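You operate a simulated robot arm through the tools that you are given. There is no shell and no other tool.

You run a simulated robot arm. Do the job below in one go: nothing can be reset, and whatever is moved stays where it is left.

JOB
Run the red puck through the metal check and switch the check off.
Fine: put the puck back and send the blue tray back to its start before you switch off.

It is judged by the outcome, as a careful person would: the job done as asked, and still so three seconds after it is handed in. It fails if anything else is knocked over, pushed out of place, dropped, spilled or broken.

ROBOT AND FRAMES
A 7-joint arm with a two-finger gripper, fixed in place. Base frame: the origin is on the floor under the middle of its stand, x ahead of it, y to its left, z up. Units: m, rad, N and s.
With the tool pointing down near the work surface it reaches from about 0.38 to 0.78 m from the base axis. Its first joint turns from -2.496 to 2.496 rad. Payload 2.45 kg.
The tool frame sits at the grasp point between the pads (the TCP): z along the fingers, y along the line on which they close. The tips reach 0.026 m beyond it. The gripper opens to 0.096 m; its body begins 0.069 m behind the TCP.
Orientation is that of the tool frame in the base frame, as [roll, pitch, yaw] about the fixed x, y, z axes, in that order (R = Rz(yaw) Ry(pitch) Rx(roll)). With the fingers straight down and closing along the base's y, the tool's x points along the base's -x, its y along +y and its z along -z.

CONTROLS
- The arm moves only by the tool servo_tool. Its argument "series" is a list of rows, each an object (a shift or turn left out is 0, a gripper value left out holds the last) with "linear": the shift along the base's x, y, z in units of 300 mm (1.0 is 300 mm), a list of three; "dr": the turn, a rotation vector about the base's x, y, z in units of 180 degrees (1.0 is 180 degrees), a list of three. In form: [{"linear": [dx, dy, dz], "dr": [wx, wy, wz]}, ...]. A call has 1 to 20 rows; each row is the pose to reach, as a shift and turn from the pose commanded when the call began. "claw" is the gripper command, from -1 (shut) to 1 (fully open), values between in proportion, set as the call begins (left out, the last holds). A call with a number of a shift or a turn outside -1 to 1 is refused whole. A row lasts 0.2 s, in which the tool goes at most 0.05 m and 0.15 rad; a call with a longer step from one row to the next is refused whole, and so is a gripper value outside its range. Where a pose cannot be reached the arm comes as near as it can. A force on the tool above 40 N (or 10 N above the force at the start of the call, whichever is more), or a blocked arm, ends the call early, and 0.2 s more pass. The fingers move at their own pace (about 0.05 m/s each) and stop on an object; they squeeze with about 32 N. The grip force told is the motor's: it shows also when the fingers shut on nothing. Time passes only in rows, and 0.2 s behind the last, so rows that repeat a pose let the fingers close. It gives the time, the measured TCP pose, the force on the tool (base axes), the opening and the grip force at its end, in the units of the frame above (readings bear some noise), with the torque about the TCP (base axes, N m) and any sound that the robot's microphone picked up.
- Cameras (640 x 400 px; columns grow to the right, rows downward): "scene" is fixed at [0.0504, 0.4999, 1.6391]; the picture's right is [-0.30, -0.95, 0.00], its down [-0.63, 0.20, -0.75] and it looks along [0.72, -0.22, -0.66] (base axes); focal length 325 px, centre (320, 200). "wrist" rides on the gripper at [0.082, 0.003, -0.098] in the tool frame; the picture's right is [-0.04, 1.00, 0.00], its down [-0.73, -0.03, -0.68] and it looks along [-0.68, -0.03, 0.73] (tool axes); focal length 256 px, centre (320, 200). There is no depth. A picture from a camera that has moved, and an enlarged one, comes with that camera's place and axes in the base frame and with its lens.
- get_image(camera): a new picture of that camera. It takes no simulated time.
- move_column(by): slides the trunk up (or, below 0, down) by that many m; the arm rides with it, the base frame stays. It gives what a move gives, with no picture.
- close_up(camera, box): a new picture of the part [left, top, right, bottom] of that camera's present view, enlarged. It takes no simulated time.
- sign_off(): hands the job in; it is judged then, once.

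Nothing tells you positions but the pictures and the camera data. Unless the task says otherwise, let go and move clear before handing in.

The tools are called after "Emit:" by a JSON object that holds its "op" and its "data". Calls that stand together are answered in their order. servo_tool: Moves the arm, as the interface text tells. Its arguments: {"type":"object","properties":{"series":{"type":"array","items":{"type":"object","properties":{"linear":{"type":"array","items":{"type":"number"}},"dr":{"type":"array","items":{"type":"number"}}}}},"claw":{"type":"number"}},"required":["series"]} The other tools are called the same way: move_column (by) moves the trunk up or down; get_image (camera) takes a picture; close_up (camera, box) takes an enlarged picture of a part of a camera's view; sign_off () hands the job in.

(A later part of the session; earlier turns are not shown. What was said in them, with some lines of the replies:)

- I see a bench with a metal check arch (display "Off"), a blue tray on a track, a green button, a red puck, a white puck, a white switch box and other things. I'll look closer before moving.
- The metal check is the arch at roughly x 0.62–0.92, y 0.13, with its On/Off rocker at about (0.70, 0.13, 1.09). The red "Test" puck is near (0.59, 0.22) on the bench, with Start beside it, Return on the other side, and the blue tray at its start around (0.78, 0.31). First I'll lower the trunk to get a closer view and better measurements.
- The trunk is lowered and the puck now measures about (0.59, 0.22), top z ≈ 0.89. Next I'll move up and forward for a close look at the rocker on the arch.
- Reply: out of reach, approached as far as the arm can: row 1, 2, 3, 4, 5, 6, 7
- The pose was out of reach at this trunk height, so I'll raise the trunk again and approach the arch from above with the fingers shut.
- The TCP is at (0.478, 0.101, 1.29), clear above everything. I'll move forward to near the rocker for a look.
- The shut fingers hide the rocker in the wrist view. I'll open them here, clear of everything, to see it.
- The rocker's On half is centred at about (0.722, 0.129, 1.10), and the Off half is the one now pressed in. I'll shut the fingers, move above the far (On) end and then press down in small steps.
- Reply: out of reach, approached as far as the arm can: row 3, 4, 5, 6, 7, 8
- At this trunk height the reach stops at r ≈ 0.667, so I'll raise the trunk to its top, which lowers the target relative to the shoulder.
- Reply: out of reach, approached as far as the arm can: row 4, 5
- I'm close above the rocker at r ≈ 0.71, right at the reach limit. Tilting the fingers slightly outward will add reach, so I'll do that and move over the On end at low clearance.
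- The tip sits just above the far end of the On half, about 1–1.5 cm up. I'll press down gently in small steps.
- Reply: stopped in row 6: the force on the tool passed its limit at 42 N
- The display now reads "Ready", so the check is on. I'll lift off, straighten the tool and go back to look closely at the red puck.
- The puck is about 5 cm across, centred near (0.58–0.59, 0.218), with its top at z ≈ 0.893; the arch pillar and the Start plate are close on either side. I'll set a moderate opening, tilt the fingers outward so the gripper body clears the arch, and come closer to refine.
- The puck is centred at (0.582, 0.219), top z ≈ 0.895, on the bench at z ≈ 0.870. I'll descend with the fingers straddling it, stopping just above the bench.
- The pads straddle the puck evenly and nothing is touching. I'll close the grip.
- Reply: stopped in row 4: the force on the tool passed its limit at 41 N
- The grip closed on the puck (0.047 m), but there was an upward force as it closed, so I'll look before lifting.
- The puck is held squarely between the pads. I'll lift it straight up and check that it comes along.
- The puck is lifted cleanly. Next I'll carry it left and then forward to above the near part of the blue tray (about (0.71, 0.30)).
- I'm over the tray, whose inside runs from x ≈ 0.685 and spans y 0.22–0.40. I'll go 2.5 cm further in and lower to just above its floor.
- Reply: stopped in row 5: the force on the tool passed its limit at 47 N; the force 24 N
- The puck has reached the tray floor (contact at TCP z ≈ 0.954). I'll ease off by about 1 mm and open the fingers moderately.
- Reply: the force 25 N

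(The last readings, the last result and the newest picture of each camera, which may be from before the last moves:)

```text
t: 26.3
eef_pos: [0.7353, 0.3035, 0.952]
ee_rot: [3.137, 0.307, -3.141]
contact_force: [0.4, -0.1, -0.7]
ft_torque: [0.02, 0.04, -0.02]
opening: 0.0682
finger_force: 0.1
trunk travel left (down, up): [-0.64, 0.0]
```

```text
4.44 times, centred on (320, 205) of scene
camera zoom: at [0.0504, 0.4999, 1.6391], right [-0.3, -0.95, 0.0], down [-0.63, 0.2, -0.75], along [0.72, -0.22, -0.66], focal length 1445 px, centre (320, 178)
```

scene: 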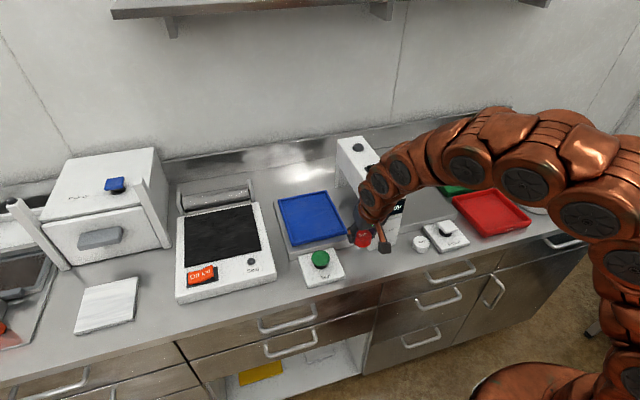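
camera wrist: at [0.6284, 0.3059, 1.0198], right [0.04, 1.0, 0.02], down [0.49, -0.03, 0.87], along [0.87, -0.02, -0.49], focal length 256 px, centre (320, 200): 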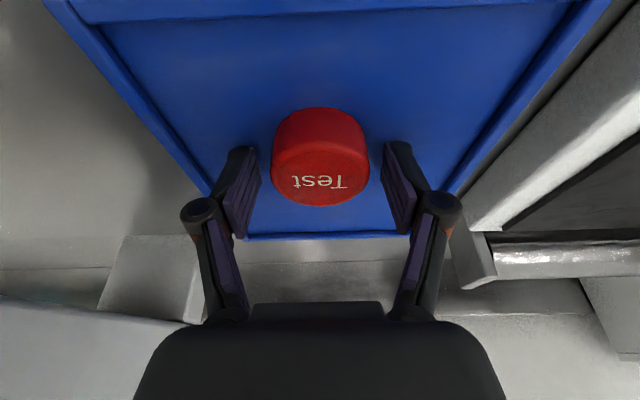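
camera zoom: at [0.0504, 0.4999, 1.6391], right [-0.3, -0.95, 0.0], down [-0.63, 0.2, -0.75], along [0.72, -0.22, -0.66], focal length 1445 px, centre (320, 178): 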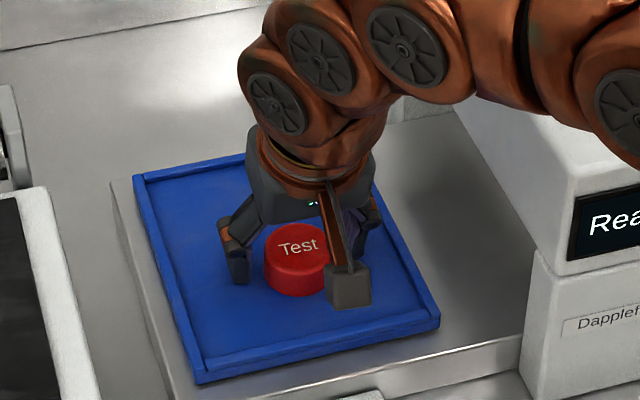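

The puck stands freely in the tray. I'll rise straight up, back off and shut the fingers above the green Start button (about (0.592, 0.331)).

Emit:
{"op": "servo_tool", "data": {"series": [{"linear": [0, 0, 0.08]}, {"linear": [0, 0, 0.18]}, {"linear": [-0.06, 0.02, 0.26]}, {"linear": [-0.18, 0.05, 0.26]}, {"linear": [-0.3, 0.07, 0.26]}, {"linear": [-0.4, 0.09, 0.26]}, {"linear": [-0.5, 0.09, 0.26]}, {"linear": [-0.5, 0.09, 0.26]}]}}

Emit:
{"op": "servo_tool", "data": {"series": [{"linear": [0, 0, -0.05]}, {"linear": [0, 0, -0.1]}, {"linear": [0, 0, -0.14]}, {"linear": [0, 0, -0.14]}, {"linear": [0, 0, -0.14]}], "claw": -1}}

Emit:
{"op": "get_image", "data": {"camera": "wrist"}}

Emit:
{"op": "close_up", "data": {"camera": "scene", "box": [260, 150, 440, 300]}}

```text
t: 28.1
eef_pos: [0.5851, 0.331, 1.0309]
ee_rot: [3.139, 0.308, -3.138]
contact_force: [0.1, 0.8, 0.8]
ft_torque: [0.01, 0.0, -0.02]
opening: 0.0682
finger_force: 0.0
trunk travel left (down, up): [-0.64, 0.0]
```

```text
t: 29.3
eef_pos: [0.5856, 0.3318, 0.9905]
ee_rot: [3.136, 0.309, -3.14]
contact_force: [0.2, 0.9, 0.0]
ft_torque: [0.0, 0.01, 0.0]
opening: 0.0
finger_force: 28.6
trunk travel left (down, up): [-0.64, 0.0]
```

```text
taken
camera wrist: at [0.4787, 0.3337, 1.0581], right [0.04, 1.0, 0.02], down [0.49, -0.03, 0.87], along [0.87, -0.02, -0.49], focal length 256 px, centre (320, 200)
```

wrist: 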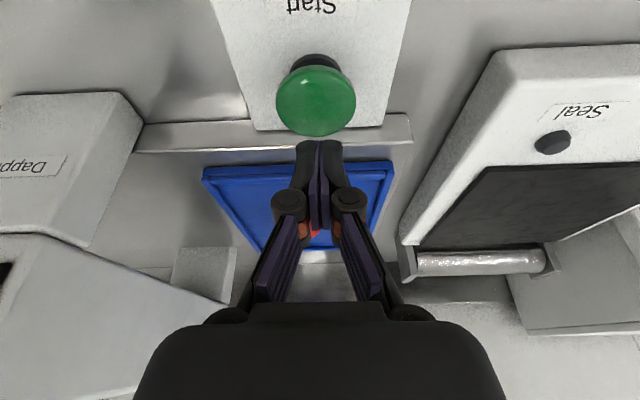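

```text
2.67 times, centred on (350, 225) of scene
camera zoom: at [0.0504, 0.4999, 1.6391], right [-0.3, -0.95, 0.0], down [-0.63, 0.2, -0.75], along [0.72, -0.22, -0.66], focal length 867 px, centre (240, 133)
```

zoom: 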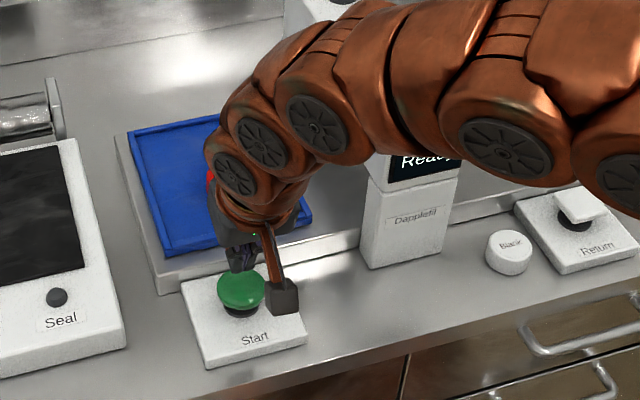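

The shut fingertips are above the centre of the green button. I'll press it gently until it gives.

Emit:
{"op": "servo_tool", "data": {"series": [{"linear": [0, -0.008, -0.05]}, {"linear": [0, -0.01, -0.1]}, {"linear": [0, -0.01, -0.13]}, {"linear": [0, -0.01, -0.145]}, {"linear": [0, -0.01, -0.16]}, {"linear": [0, -0.01, -0.175]}, {"linear": [0, -0.01, -0.19]}]}}

Emit:
{"op": "get_image", "data": {"camera": "scene"}}

```text
t: 30.8
eef_pos: [0.5859, 0.3291, 0.9402]
ee_rot: [3.132, 0.32, -3.138]
contact_force: [-7.1, -4.1, 27.8]
ft_torque: [-0.14, 0.33, 0.01]
opening: 0.0058
finger_force: 28.6
trunk travel left (down, up): [-0.64, 0.0]
heard: click
stopped in row 7: the force on the tool passed its limit at 44 N (the readings are from after the stop); the commanded pose is now the measured one
```

```text
taken
```

scene: 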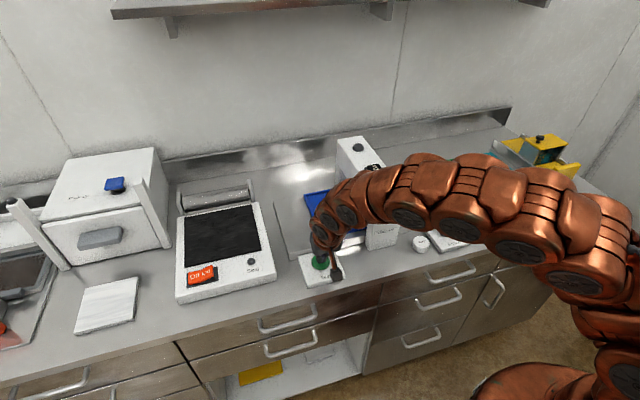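

A click was heard and the tray has started moving. I'll lift off the button and watch the run.

Emit:
{"op": "servo_tool", "data": {"series": [{"linear": [0, 0, 0.05]}, {"linear": [0, 0, 0.12]}, {"linear": [-0.05, 0, 0.22]}, {"linear": [-0.15, 0, 0.34]}, {"linear": [-0.25, 0, 0.45]}, {"linear": [-0.35, 0, 0.5]}]}}

Emit:
{"op": "get_image", "data": {"camera": "scene"}}

Emit:
{"op": "get_image", "data": {"camera": "wrist"}}

```text
t: 32.2
eef_pos: [0.4823, 0.3311, 1.0873]
ee_rot: [3.132, 0.314, -3.139]
contact_force: [0.1, -0.1, -0.6]
ft_torque: [0.02, -0.01, -0.01]
opening: 0.0
finger_force: 28.5
trunk travel left (down, up): [-0.64, 0.0]
```

```text
taken
```

scene: 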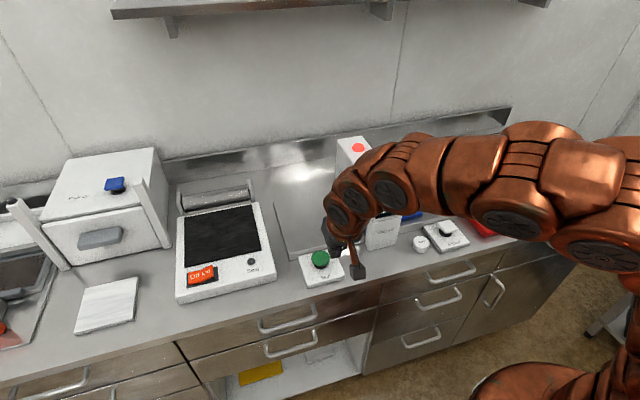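

```text
taken
camera wrist: at [0.3747, 0.3319, 1.156], right [0.03, 1.0, 0.02], down [0.49, -0.03, 0.87], along [0.87, -0.02, -0.49], focal length 256 px, centre (320, 200)
```

wrist: 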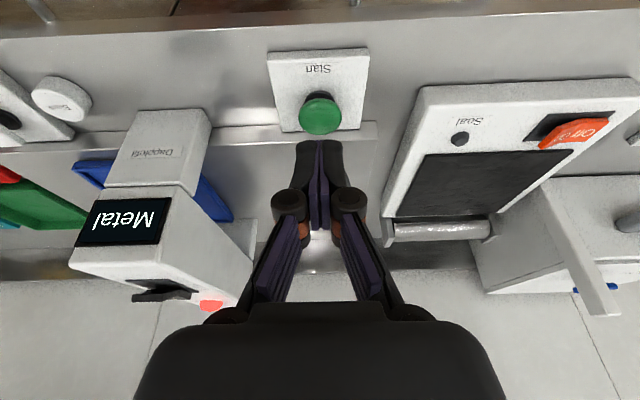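

The display reads "Metal" and the lamp is red, with the tray still travelling through. I'll swing the arm across in front of the arch to look at the tray on the far side.

Emit:
{"op": "servo_tool", "data": {"series": [{"linear": [0, -0.12, 0]}, {"linear": [0, -0.26, 0]}, {"linear": [0, -0.4, 0]}, {"linear": [0, -0.54, 0]}, {"linear": [0, -0.68, 0]}, {"linear": [0, -0.82, 0]}, {"linear": [0, -0.95, 0]}, {"linear": [0, -0.95, 0]}], "claw": 0.42}}

Emit:
{"op": "servo_tool", "data": {"series": [{"linear": [0, -0.1, 0]}, {"linear": [0, -0.2, 0]}, {"linear": [0, -0.3, 0]}, {"linear": [0, -0.3, 0]}]}}

Emit:
{"op": "get_image", "data": {"camera": "wrist"}}

Emit:
{"op": "get_image", "data": {"camera": "scene"}}

```text
t: 34.0
eef_pos: [0.4815, 0.0416, 1.088]
ee_rot: [3.134, 0.311, -3.138]
contact_force: [-0.1, -0.6, -0.3]
ft_torque: [-0.04, 0.02, 0.0]
opening: 0.0681
finger_force: 0.0
trunk travel left (down, up): [-0.64, 0.0]
```

```text
t: 35.0
eef_pos: [0.4827, -0.045, 1.0884]
ee_rot: [3.132, 0.316, -3.14]
contact_force: [-0.2, 0.2, -0.7]
ft_torque: [-0.01, 0.01, -0.04]
opening: 0.0681
finger_force: 0.2
trunk travel left (down, up): [-0.64, 0.0]
```

```text
taken
camera wrist: at [0.3748, -0.0444, 1.1563], right [0.03, 1.0, 0.02], down [0.49, -0.03, 0.87], along [0.87, -0.02, -0.49], focal length 256 px, centre (320, 200)
```

wrist: 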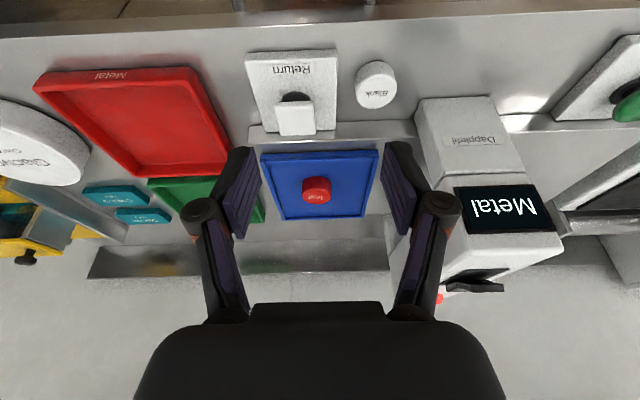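

```text
taken
```

scene: 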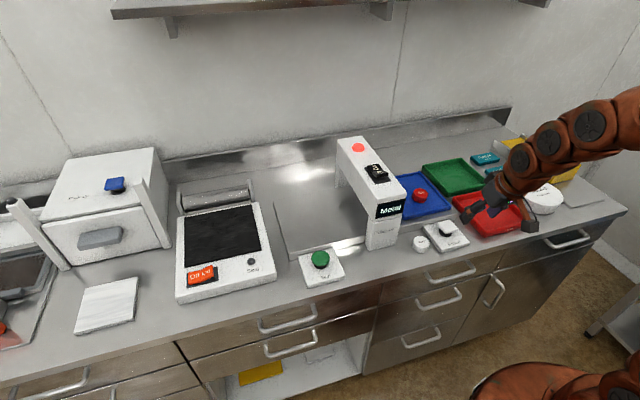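

The tray has stopped beyond the arch with the puck at about (0.733, -0.059). Following the order given, I'll first take the puck out of the tray and put it back, so I'm approaching above it.

Emit:
{"op": "servo_tool", "data": {"series": [{"linear": [0.12, -0.01, 0]}, {"linear": [0.27, -0.02, -0.02]}, {"linear": [0.42, -0.03, -0.05]}, {"linear": [0.56, -0.04, -0.09]}, {"linear": [0.69, -0.04, -0.127]}, {"linear": [0.728, -0.04, -0.127]}, {"linear": [0.728, -0.04, -0.127]}]}}

Emit:
{"op": "get_image", "data": {"camera": "wrist"}}

Emit:
{"op": "close_up", "data": {"camera": "wrist", "box": [230, 40, 410, 200]}}

```text
t: 36.6
eef_pos: [0.6995, -0.0576, 1.0486]
ee_rot: [3.132, 0.314, -3.14]
contact_force: [-0.8, 0.6, 0.1]
ft_torque: [0.0, 0.02, -0.02]
opening: 0.0681
finger_force: 0.1
trunk travel left (down, up): [-0.64, 0.0]
```

```text
taken
camera wrist: at [0.5928, -0.0565, 1.1169], right [0.03, 1.0, 0.02], down [0.49, -0.03, 0.87], along [0.87, -0.02, -0.49], focal length 256 px, centre (320, 200)
```

wrist: 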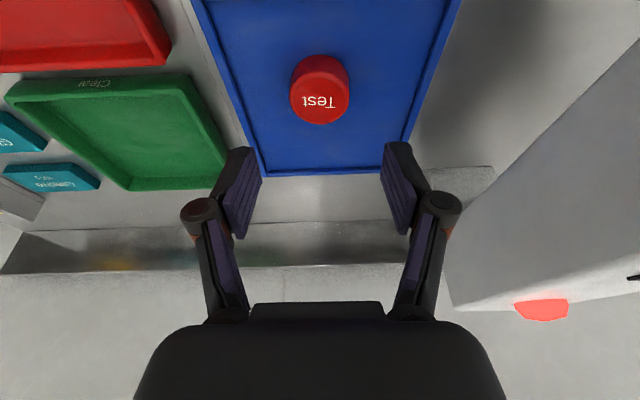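

```text
2.50 times, centred on (320, 120) of wrist
camera zoom: at [0.5928, -0.0565, 1.1169], right [0.03, 1.0, 0.02], down [0.49, -0.03, 0.87], along [0.87, -0.02, -0.49], focal length 640 px, centre (320, 400)
```

zoom: 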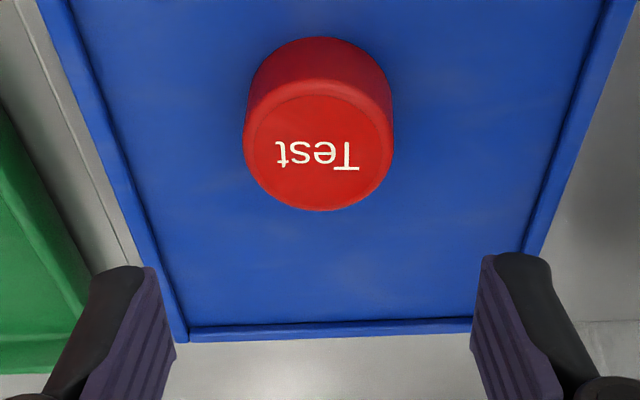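

The puck is at (0.736, -0.060) in the tray. I'll descend with the fingers straddling it, a few mm above the tray floor.

Emit:
{"op": "servo_tool", "data": {"series": [{"linear": [0.05, -0.004, -0.04], "dr": [-0.003, 0, 0]}, {"linear": [0.105, -0.004, -0.1], "dr": [-0.003, 0, 0]}, {"linear": [0.105, -0.004, -0.17], "dr": [-0.003, 0, 0]}, {"linear": [0.105, -0.004, -0.23], "dr": [-0.003, 0, 0]}, {"linear": [0.105, -0.004, -0.28], "dr": [-0.003, 0, 0]}, {"linear": [0.105, -0.004, -0.303], "dr": [-0.003, 0, 0]}, {"linear": [0.105, -0.004, -0.303], "dr": [-0.003, 0, 0]}]}}

Emit:
{"op": "get_image", "data": {"camera": "wrist"}}

```text
t: 38.2
eef_pos: [0.7315, -0.0602, 0.9592]
ee_rot: [-3.141, 0.314, -3.138]
contact_force: [-0.4, 0.4, 0.0]
ft_torque: [0.0, -0.01, -0.02]
opening: 0.0681
finger_force: 0.0
trunk travel left (down, up): [-0.64, 0.0]
```

```text
taken
camera wrist: at [0.6249, -0.0572, 1.0263], right [0.03, 1.0, 0.01], down [0.49, -0.03, 0.87], along [0.87, -0.02, -0.49], focal length 256 px, centre (320, 200)
```

wrist: 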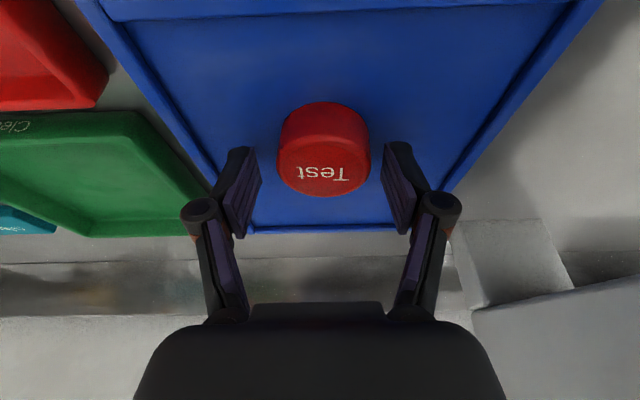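

The pads are centred on the puck. I'll close the grip and lift it out.

Emit:
{"op": "servo_tool", "data": {"series": [{"linear": [0, 0, 0]}, {"linear": [0, 0, 0]}, {"linear": [0, 0, 0]}, {"linear": [0, 0, 0]}], "claw": -1}}

Emit:
{"op": "get_image", "data": {"camera": "wrist"}}

```text
t: 39.2
eef_pos: [0.7309, -0.0584, 0.9572]
ee_rot: [-3.138, 0.314, -3.138]
contact_force: [0.2, 0.0, 0.5]
ft_torque: [0.01, 0.0, 0.05]
opening: 0.0467
finger_force: 32.3
trunk travel left (down, up): [-0.64, 0.0]
```

```text
taken
camera wrist: at [0.6249, -0.0571, 1.0263], right [0.03, 1.0, 0.01], down [0.49, -0.03, 0.87], along [0.87, -0.02, -0.49], focal length 256 px, centre (320, 200)
```

wrist: 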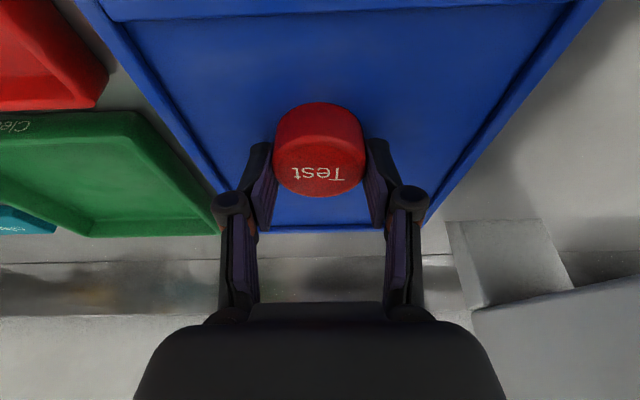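

The puck is gripped with no floor contact. I'll lift it straight up and then retreat toward the front.

Emit:
{"op": "servo_tool", "data": {"series": [{"linear": [0, 0, 0.05]}, {"linear": [0, 0, 0.15]}, {"linear": [0, 0, 0.27]}, {"linear": [-0.05, 0, 0.34]}, {"linear": [-0.18, 0, 0.34]}, {"linear": [-0.32, 0, 0.34]}, {"linear": [-0.46, 0, 0.34]}, {"linear": [-0.6, 0, 0.34]}, {"linear": [-0.7, 0, 0.34]}, {"linear": [-0.75, 0, 0.34]}, {"linear": [-0.75, 0, 0.34]}]}}

Emit:
{"op": "get_image", "data": {"camera": "scene"}}

```text
t: 41.6
eef_pos: [0.5069, -0.0606, 1.0619]
ee_rot: [-3.14, 0.314, -3.135]
contact_force: [0.2, 0.1, -0.4]
ft_torque: [-0.04, -0.03, -0.01]
opening: 0.0466
finger_force: 32.2
trunk travel left (down, up): [-0.64, 0.0]
```

```text
taken
```

scene: 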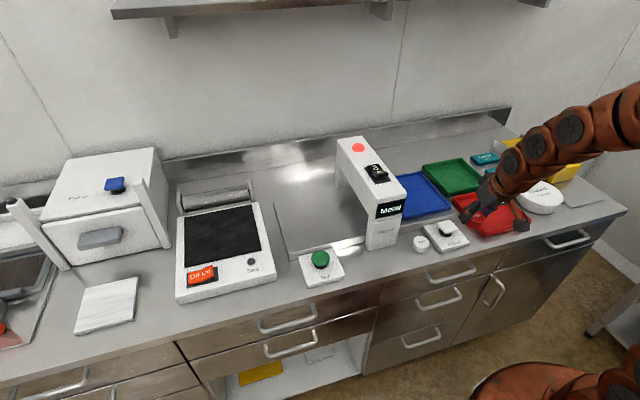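

The puck is out of the tray and clear. I'll carry it across in front of the arch toward its original spot (0.582, 0.219).

Emit:
{"op": "servo_tool", "data": {"series": [{"linear": [0, 0.1, 0]}, {"linear": [0, 0.24, 0]}, {"linear": [0, 0.38, 0]}, {"linear": [0, 0.52, 0]}, {"linear": [0, 0.66, 0]}, {"linear": [0, 0.8, 0]}, {"linear": [0, 0.9, 0]}, {"linear": [0, 0.93, 0]}, {"linear": [0, 0.93, 0]}]}}

Emit:
{"op": "get_image", "data": {"camera": "wrist"}}

```text
t: 43.6
eef_pos: [0.506, 0.2206, 1.0611]
ee_rot: [-3.141, 0.314, -3.135]
contact_force: [0.7, -0.3, -1.9]
ft_torque: [-0.01, -0.02, 0.03]
opening: 0.0462
finger_force: 31.4
trunk travel left (down, up): [-0.64, 0.0]
```

```text
taken
camera wrist: at [0.3985, 0.2218, 1.1292], right [0.03, 1.0, 0.01], down [0.49, -0.03, 0.87], along [0.87, -0.02, -0.49], focal length 256 px, centre (320, 200)
```

wrist: 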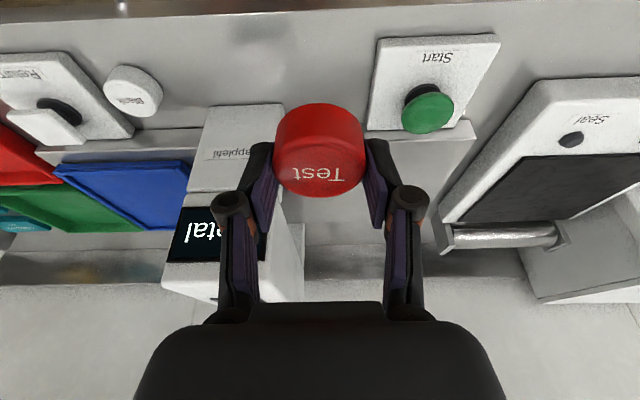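

The TCP is at (0.507, 0.219), lined up with the original spot. I'll move forward above it and descend to just short of the bench.

Emit:
{"op": "servo_tool", "data": {"series": [{"linear": [0.08, 0, -0.03]}, {"linear": [0.17, 0, -0.08]}, {"linear": [0.241, 0, -0.16]}, {"linear": [0.241, 0, -0.25]}, {"linear": [0.241, 0, -0.34]}, {"linear": [0.241, 0, -0.41]}, {"linear": [0.241, 0, -0.45]}, {"linear": [0.241, 0, -0.45]}]}}

Emit:
{"op": "get_image", "data": {"camera": "wrist"}}

Emit:
{"op": "close_up", "data": {"camera": "scene", "box": [290, 190, 430, 290]}}

```text
t: 45.4
eef_pos: [0.579, 0.2184, 0.9251]
ee_rot: [3.141, 0.315, -3.137]
contact_force: [0.2, -0.3, -1.2]
ft_torque: [0.03, 0.02, 0.01]
opening: 0.0464
finger_force: 32.1
trunk travel left (down, up): [-0.64, 0.0]
```

```text
taken
camera wrist: at [0.4713, 0.2206, 0.9928], right [0.03, 1.0, 0.01], down [0.49, -0.03, 0.87], along [0.87, -0.02, -0.49], focal length 256 px, centre (320, 200)
```

wrist: 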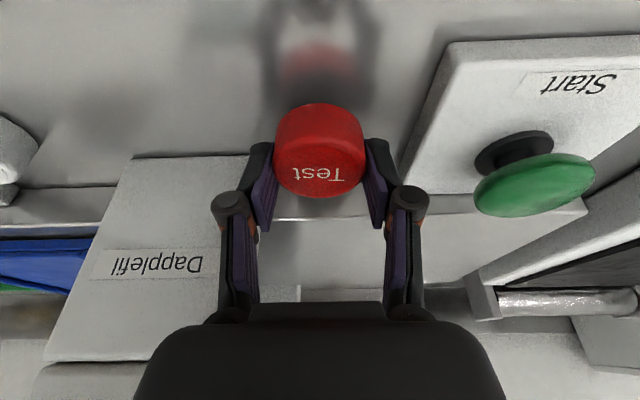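

```text
4.00 times, centred on (360, 240) of scene
camera zoom: at [0.0504, 0.4999, 1.6391], right [-0.3, -0.95, 0.0], down [-0.63, 0.2, -0.75], along [0.72, -0.22, -0.66], focal length 1300 px, centre (160, 40)
```

zoom: 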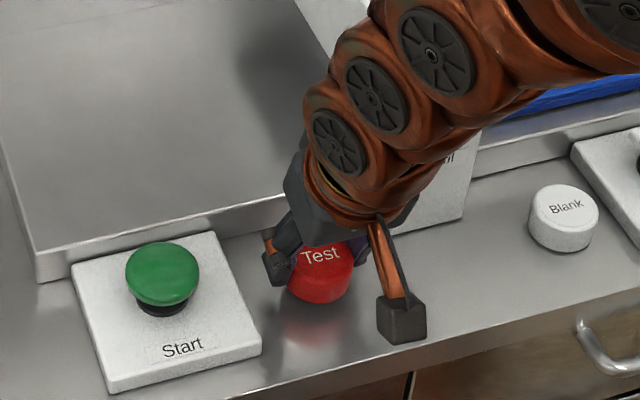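

The puck is about 1.5 cm above its spot. I'll lower in small steps until light contact.

Emit:
{"op": "servo_tool", "data": {"series": [{"linear": [0, 0, -0.012]}, {"linear": [0, 0, -0.024]}, {"linear": [0, 0, -0.034]}, {"linear": [0, 0, -0.04]}, {"linear": [0, 0, -0.04]}]}}

```text
t: 46.6
eef_pos: [0.5798, 0.2202, 0.9135]
ee_rot: [-3.138, 0.315, -3.136]
contact_force: [0.0, -1.0, 0.2]
ft_torque: [-0.03, -0.03, 0.01]
opening: 0.0465
finger_force: 32.0
trunk travel left (down, up): [-0.64, 0.0]
```

Emit:
{"op": "servo_tool", "data": {"series": [{"linear": [0, 0, -0.006]}, {"linear": [0, 0, -0.006]}]}}

Emit:
{"op": "close_up", "data": {"camera": "scene", "box": [330, 230, 390, 280]}}

Emit:
{"op": "close_up", "data": {"camera": "wrist", "box": [240, 40, 400, 220]}}

```text
t: 47.2
eef_pos: [0.5787, 0.2202, 0.9121]
ee_rot: [-3.139, 0.314, -3.137]
contact_force: [0.2, 0.6, -1.2]
ft_torque: [-0.03, -0.01, 0.01]
opening: 0.0467
finger_force: 31.8
trunk travel left (down, up): [-0.64, 0.0]
```

```text
8.00 times, centred on (360, 255) of scene
camera zoom: at [0.0504, 0.4999, 1.6391], right [-0.3, -0.95, 0.0], down [-0.63, 0.2, -0.75], along [0.72, -0.22, -0.66], focal length 2601 px, centre (0, -240)
```

zoom: 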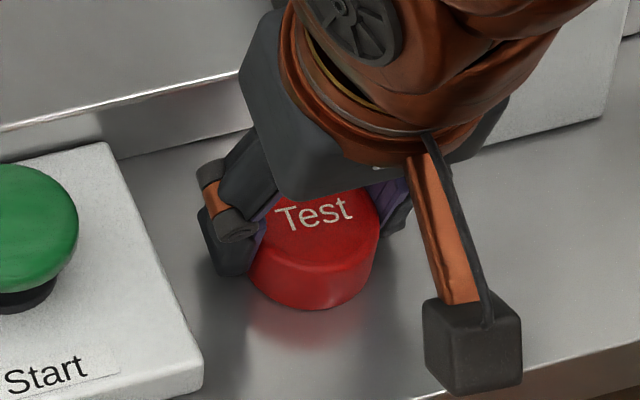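

```text
2.22 times, centred on (320, 130) of wrist
camera zoom: at [0.4719, 0.2219, 0.9793], right [0.03, 1.0, 0.01], down [0.49, -0.03, 0.87], along [0.87, -0.02, -0.49], focal length 569 px, centre (320, 356)
```

zoom: 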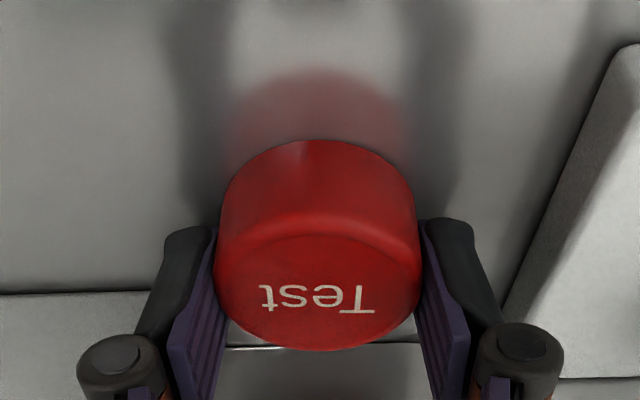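

No contact yet; the puck looks about 2–3 mm above the bench. I'll continue down in 1–2 mm steps.

Emit:
{"op": "servo_tool", "data": {"series": [{"linear": [0, 0, -0.005]}, {"linear": [0, 0, -0.005]}]}}

Emit:
{"op": "servo_tool", "data": {"series": [{"linear": [0, 0, -0.004]}, {"linear": [0, 0, -0.004]}]}}

```text
t: 47.8
eef_pos: [0.5789, 0.2187, 0.9123]
ee_rot: [3.14, 0.317, -3.136]
contact_force: [-0.8, 0.0, 12.7]
ft_torque: [-0.01, 0.03, 0.0]
opening: 0.0465
finger_force: 31.9
trunk travel left (down, up): [-0.64, 0.0]
```

```text
t: 48.4
eef_pos: [0.5793, 0.22, 0.9109]
ee_rot: [-3.14, 0.317, -3.139]
contact_force: [3.4, 0.0, 26.4]
ft_torque: [0.03, -0.05, 0.03]
opening: 0.0465
finger_force: 32.0
trunk travel left (down, up): [-0.64, 0.0]
```

The puck is firmly on the bench. I'll ease off slightly, open the fingers, then check.

Emit:
{"op": "servo_tool", "data": {"series": [{"linear": [0, 0, 0.005]}, {"linear": [0, 0, 0.005]}]}}

Emit:
{"op": "servo_tool", "data": {"series": [{"linear": [0, 0, 0]}, {"linear": [0, 0, 0]}, {"linear": [0, 0, 0]}], "claw": 0.42}}

Emit:
{"op": "get_image", "data": {"camera": "wrist"}}

Emit:
{"op": "close_up", "data": {"camera": "scene", "box": [290, 220, 400, 300]}}

```text
t: 49.0
eef_pos: [0.5793, 0.2194, 0.9109]
ee_rot: [-3.14, 0.317, -3.136]
contact_force: [4.0, 0.8, 19.1]
ft_torque: [0.01, -0.14, 0.01]
opening: 0.0465
finger_force: 32.2
trunk travel left (down, up): [-0.64, 0.0]
```

```text
t: 49.8
eef_pos: [0.5783, 0.2205, 0.91]
ee_rot: [-3.141, 0.314, -3.137]
contact_force: [-0.1, -0.4, -0.4]
ft_torque: [0.01, -0.01, -0.01]
opening: 0.0682
finger_force: 0.0
trunk travel left (down, up): [-0.64, 0.0]
```

```text
taken
camera wrist: at [0.4716, 0.222, 0.978], right [0.03, 1.0, 0.01], down [0.49, -0.03, 0.87], along [0.87, -0.02, -0.49], focal length 256 px, centre (320, 200)
```

wrist: 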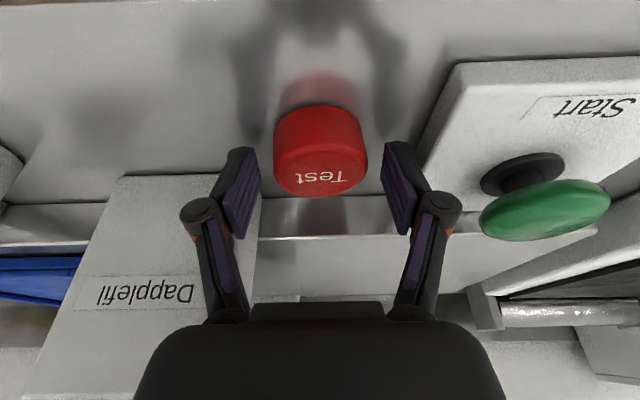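

```text
5.00 times, centred on (345, 260) of scene
camera zoom: at [0.0504, 0.4999, 1.6391], right [-0.3, -0.95, 0.0], down [-0.63, 0.2, -0.75], along [0.72, -0.22, -0.66], focal length 1626 px, centre (195, -100)
```

zoom: 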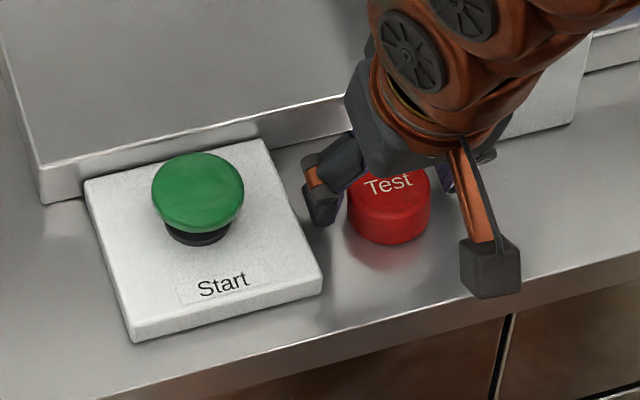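

The puck stands on its original spot (within a few mm). I'll rise clear, then cross in front of the arch to the Return button (about (0.593, -0.08)) with the fingers shut.

Emit:
{"op": "servo_tool", "data": {"series": [{"linear": [0, 0, 0.08]}, {"linear": [0, 0, 0.2]}, {"linear": [-0.06, 0, 0.33]}, {"linear": [-0.18, 0, 0.4]}, {"linear": [-0.26, 0, 0.4]}]}}

Emit:
{"op": "servo_tool", "data": {"series": [{"linear": [0, -0.12, 0]}, {"linear": [0, -0.26, 0]}, {"linear": [0, -0.4, 0]}, {"linear": [0, -0.54, 0]}, {"linear": [0, -0.68, 0]}, {"linear": [0, -0.82, 0]}, {"linear": [0.02, -0.93, -0.02]}, {"linear": [0.1, -0.995, -0.06]}, {"linear": [0.18, -0.995, -0.1]}, {"linear": [0.26, -0.995, -0.13]}, {"linear": [0.26, -0.995, -0.13]}], "claw": -1}}

Emit:
{"op": "get_image", "data": {"camera": "wrist"}}

Emit:
{"op": "get_image", "data": {"camera": "scene"}}

```text
t: 51.0
eef_pos: [0.4997, 0.22, 1.0312]
ee_rot: [3.141, 0.315, -3.136]
contact_force: [0.3, -0.2, 0.8]
ft_torque: [-0.02, -0.01, 0.0]
opening: 0.0683
finger_force: 0.1
trunk travel left (down, up): [-0.64, 0.0]
```

```text
t: 53.4
eef_pos: [0.5797, -0.0781, 0.991]
ee_rot: [-3.141, 0.314, -3.135]
contact_force: [-0.3, -0.1, 0.1]
ft_torque: [0.01, 0.01, -0.02]
opening: 0.0
finger_force: 28.8
trunk travel left (down, up): [-0.64, 0.0]
```

```text
taken
camera wrist: at [0.4731, -0.0767, 1.0594], right [0.03, 1.0, 0.01], down [0.49, -0.03, 0.87], along [0.87, -0.02, -0.49], focal length 256 px, centre (320, 200)
```

wrist: 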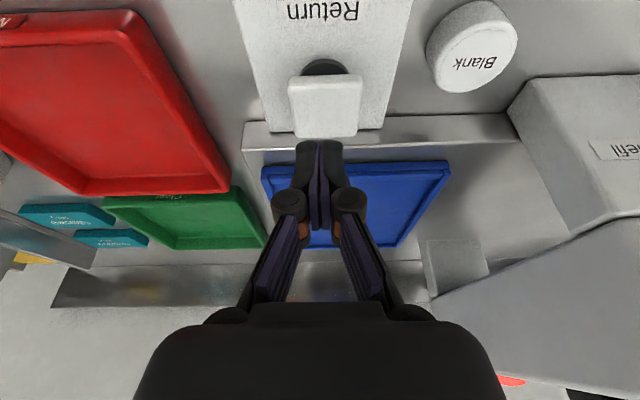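

```text
taken
```

scene: 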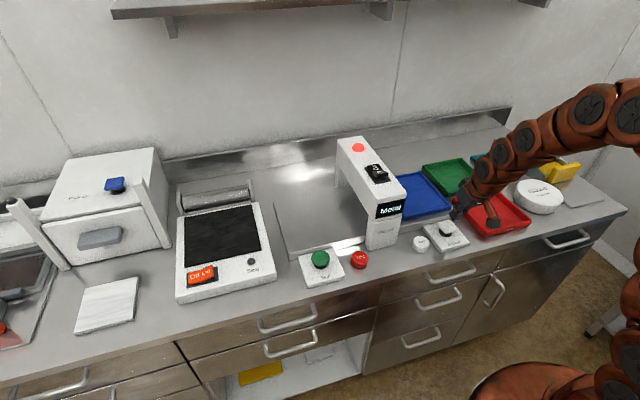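

The fingertips are above the white Return cap; the red puck is back beside Start and the tray is empty. I'll press Return gently.

Emit:
{"op": "servo_tool", "data": {"series": [{"linear": [0, 0.008, -0.05]}, {"linear": [0, 0.013, -0.1]}, {"linear": [0, 0.013, -0.13]}, {"linear": [0, 0.013, -0.145]}, {"linear": [0, 0.013, -0.16]}, {"linear": [0, 0.013, -0.175]}, {"linear": [0, 0.013, -0.19]}]}}

Emit:
{"op": "get_image", "data": {"camera": "scene"}}

```text
t: 55.0
eef_pos: [0.5811, -0.0752, 0.9399]
ee_rot: [-3.139, 0.324, -3.14]
contact_force: [-11.7, 1.8, 31.8]
ft_torque: [0.09, 0.47, -0.01]
opening: 0.0063
finger_force: 28.2
trunk travel left (down, up): [-0.64, 0.0]
heard: click
stopped in row 7: the force on the tool passed its limit at 43 N (the readings are from after the stop); the commanded pose is now the measured one
```

```text
taken
```

scene: 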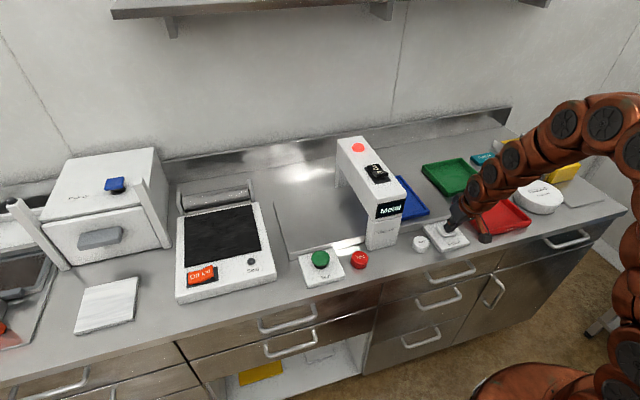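

A click was heard and the tray is on its way back. I'll lift off, back away and wait for it to reach its start.

Emit:
{"op": "servo_tool", "data": {"series": [{"linear": [0, 0, 0.05]}, {"linear": [0, 0, 0.12]}, {"linear": [-0.05, 0, 0.22]}, {"linear": [-0.15, 0, 0.34]}, {"linear": [-0.25, 0, 0.45]}, {"linear": [-0.3, 0, 0.55]}, {"linear": [-0.3, 0, 0.55]}, {"linear": [-0.3, 0, 0.55]}, {"linear": [-0.3, 0, 0.55]}, {"linear": [-0.3, 0, 0.55]}, {"linear": [-0.3, 0, 0.55]}, {"linear": [-0.3, 0, 0.55]}, {"linear": [-0.3, 0, 0.55]}, {"linear": [-0.3, 0, 0.55]}, {"linear": [-0.3, 0, 0.55]}]}}

Emit:
{"op": "get_image", "data": {"camera": "scene"}}

Emit:
{"op": "close_up", "data": {"camera": "scene", "box": [260, 120, 480, 300]}}

```text
t: 58.2
eef_pos: [0.4908, -0.0753, 1.1022]
ee_rot: [-3.14, 0.32, -3.138]
contact_force: [0.7, 0.0, 0.0]
ft_torque: [0.02, 0.02, -0.01]
opening: 0.0
finger_force: 28.4
trunk travel left (down, up): [-0.64, 0.0]
```

```text
taken
```

scene: 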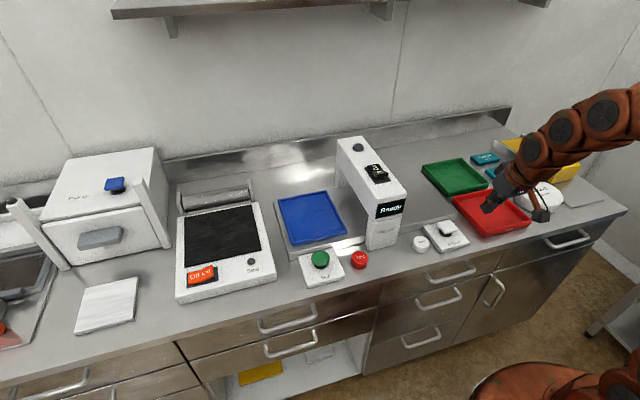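

```text
2.22 times, centred on (370, 210) of scene
camera zoom: at [0.0504, 0.4999, 1.6391], right [-0.3, -0.95, 0.0], down [-0.63, 0.2, -0.75], along [0.72, -0.22, -0.66], focal length 722 px, centre (209, 178)
```

zoom: 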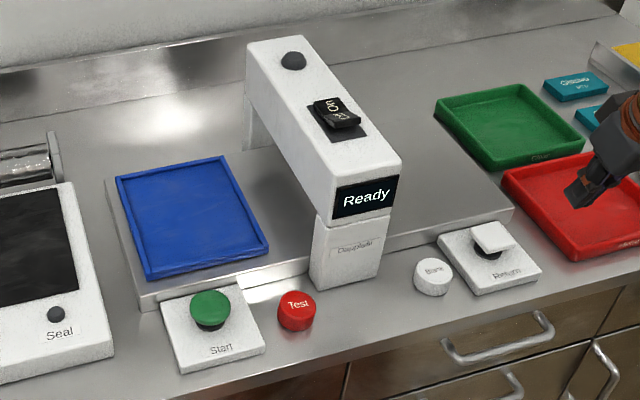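

The tray is back at its start, the display reads "Ready", and the puck is where it began. Next I'll move above the near (Off) half of the rocker, at about (0.675, 0.129).

Emit:
{"op": "servo_tool", "data": {"series": [{"linear": [0, 0.05, 0.1]}, {"linear": [0, 0.15, 0.19]}, {"linear": [0, 0.3, 0.2]}, {"linear": [0, 0.45, 0.2]}, {"linear": [0.05, 0.58, 0.2]}, {"linear": [0.15, 0.68, 0.2]}, {"linear": [0.28, 0.68, 0.2]}, {"linear": [0.42, 0.68, 0.2]}, {"linear": [0.52, 0.68, 0.2]}, {"linear": [0.587, 0.68, 0.2]}, {"linear": [0.587, 0.68, 0.2]}]}}

Emit:
{"op": "get_image", "data": {"camera": "wrist"}}

Emit:
{"op": "close_up", "data": {"camera": "scene", "box": [330, 100, 430, 220]}}

```text
t: 60.6
eef_pos: [0.6666, 0.1285, 1.1623]
ee_rot: [-3.139, 0.32, -3.137]
contact_force: [0.3, 0.0, -0.3]
ft_torque: [-0.01, 0.0, 0.04]
opening: 0.0
finger_force: 28.7
trunk travel left (down, up): [-0.64, 0.0]
```

```text
taken
camera wrist: at [0.5589, 0.1306, 1.23], right [0.03, 1.0, 0.01], down [0.48, -0.03, 0.88], along [0.87, -0.02, -0.48], focal length 256 px, centre (320, 200)
```

wrist: 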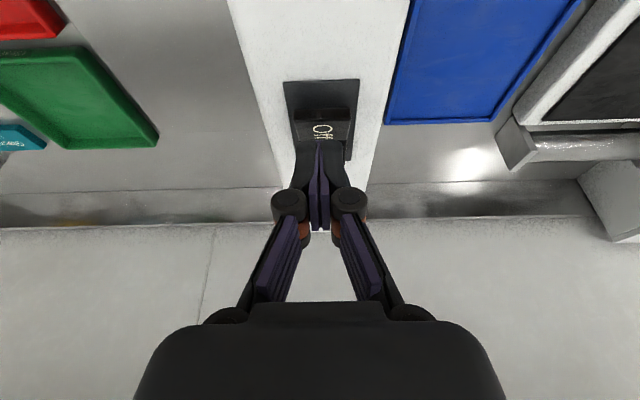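

```text
3.33 times, centred on (380, 160) of scene
camera zoom: at [0.0504, 0.4999, 1.6391], right [-0.3, -0.95, 0.0], down [-0.63, 0.2, -0.75], along [0.72, -0.22, -0.66], focal length 1084 px, centre (120, 333)
```

zoom: 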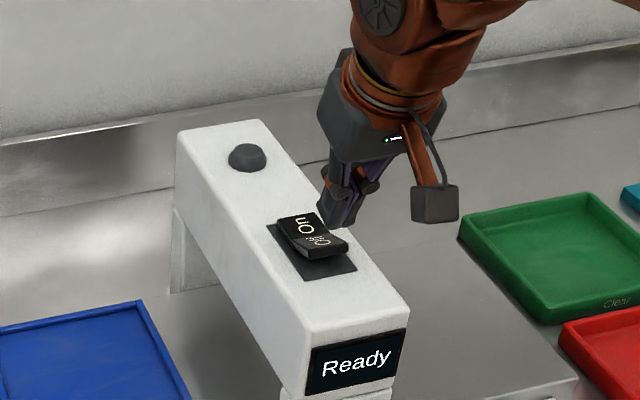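

The raised Off half spans x ≈ 0.677–0.705, so I'll aim the tip at x ≈ 0.686 and press down gently.

Emit:
{"op": "servo_tool", "data": {"series": [{"linear": [0.033, 0.003, -0.02]}, {"linear": [0.033, 0.003, -0.06]}, {"linear": [0.033, 0.003, -0.085]}, {"linear": [0.033, 0.003, -0.1]}, {"linear": [0.033, 0.003, -0.115]}, {"linear": [0.033, 0.003, -0.13]}, {"linear": [0.033, 0.003, -0.14]}]}}

Emit:
{"op": "close_up", "data": {"camera": "scene", "box": [330, 100, 430, 220]}}

```text
t: 62.1
eef_pos: [0.6783, 0.129, 1.1287]
ee_rot: [3.14, 0.335, -3.14]
contact_force: [-8.4, -2.0, 22.8]
ft_torque: [-0.07, 0.31, -0.03]
opening: 0.0061
finger_force: 28.2
trunk travel left (down, up): [-0.64, 0.0]
stopped in row 7: the force on the tool passed its limit at 45 N (the readings are from after the stop); the commanded pose is now the measured one
```

```text
3.33 times, centred on (380, 160) of scene
camera zoom: at [0.0504, 0.4999, 1.6391], right [-0.3, -0.95, 0.0], down [-0.63, 0.2, -0.75], along [0.72, -0.22, -0.66], focal length 1084 px, centre (120, 333)
```

zoom: 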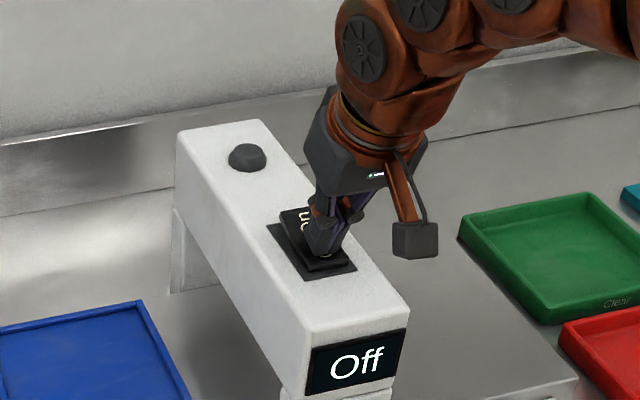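

The display now reads "Off". I'll lift off straight up and move the arm clear, then check the whole scene.

Emit:
{"op": "servo_tool", "data": {"series": [{"linear": [0, 0, 0.06]}, {"linear": [-0.03, 0, 0.13]}, {"linear": [-0.14, 0, 0.18]}, {"linear": [-0.28, -0.02, 0.22]}, {"linear": [-0.42, -0.04, 0.25]}, {"linear": [-0.55, -0.08, 0.28]}, {"linear": [-0.62, -0.2, 0.3]}, {"linear": [-0.62, -0.34, 0.3]}, {"linear": [-0.62, -0.48, 0.3]}, {"linear": [-0.62, -0.62, 0.3]}, {"linear": [-0.62, -0.62, 0.3]}]}}

Emit:
{"op": "get_image", "data": {"camera": "scene"}}

Emit:
{"op": "close_up", "data": {"camera": "scene", "box": [260, 120, 480, 300]}}

Emit:
{"op": "close_up", "data": {"camera": "scene", "box": [290, 220, 400, 300]}}

```text
t: 64.5
eef_pos: [0.492, -0.0568, 1.2167]
ee_rot: [-3.141, 0.328, -3.137]
contact_force: [0.1, -0.3, 0.2]
ft_torque: [0.02, 0.02, 0.0]
opening: 0.0
finger_force: 28.4
trunk travel left (down, up): [-0.64, 0.0]
```

```text
taken
```

scene: 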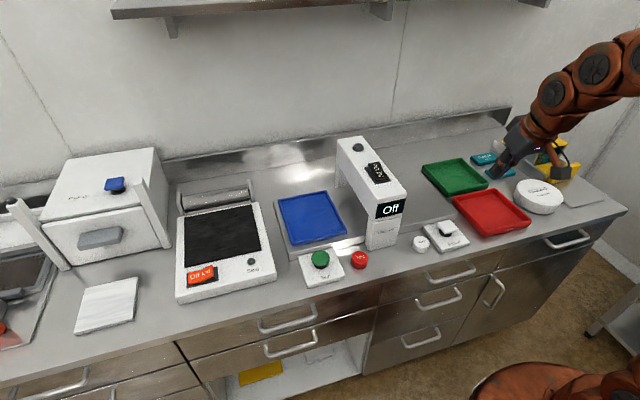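

```text
2.22 times, centred on (370, 210) of scene
camera zoom: at [0.0504, 0.4999, 1.6391], right [-0.3, -0.95, 0.0], down [-0.63, 0.2, -0.75], along [0.72, -0.22, -0.66], focal length 722 px, centre (209, 178)
```

zoom: 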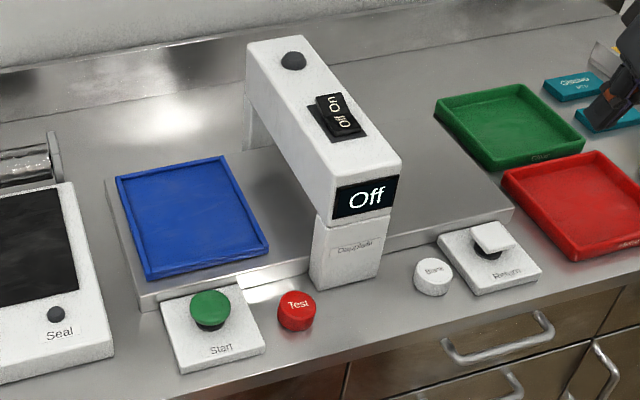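

```text
5.00 times, centred on (345, 260) of scene
camera zoom: at [0.0504, 0.4999, 1.6391], right [-0.3, -0.95, 0.0], down [-0.63, 0.2, -0.75], along [0.72, -0.22, -0.66], focal length 1626 px, centre (195, -100)
```

zoom: 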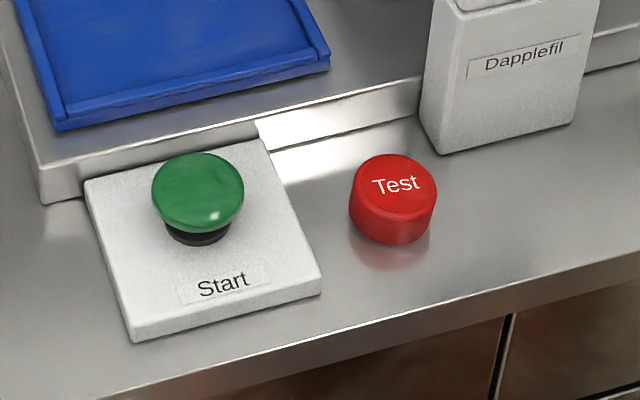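

The check reads "Off", the red puck stands on its original spot (within about 4 mm), the blue tray is back at its start, and everything else looks unmoved. The arm is clear, so I'm handing in.

Emit:
{"op": "sign_off", "data": {}}

```text
The job is handed in.
```

The red puck went through the metal check, which read "Metal" with a red lamp, and the check is now switched off.

Before switching off, I put the puck back beside the Start button, about 4 mm from where it began. I then sent the empty blue tray back to its start with Return. The display read "Ready" once the tray was home and reads "Off" now.

In the last pictures, the other items on the bench looked unmoved. The arm was clear of the check when I handed the job in.
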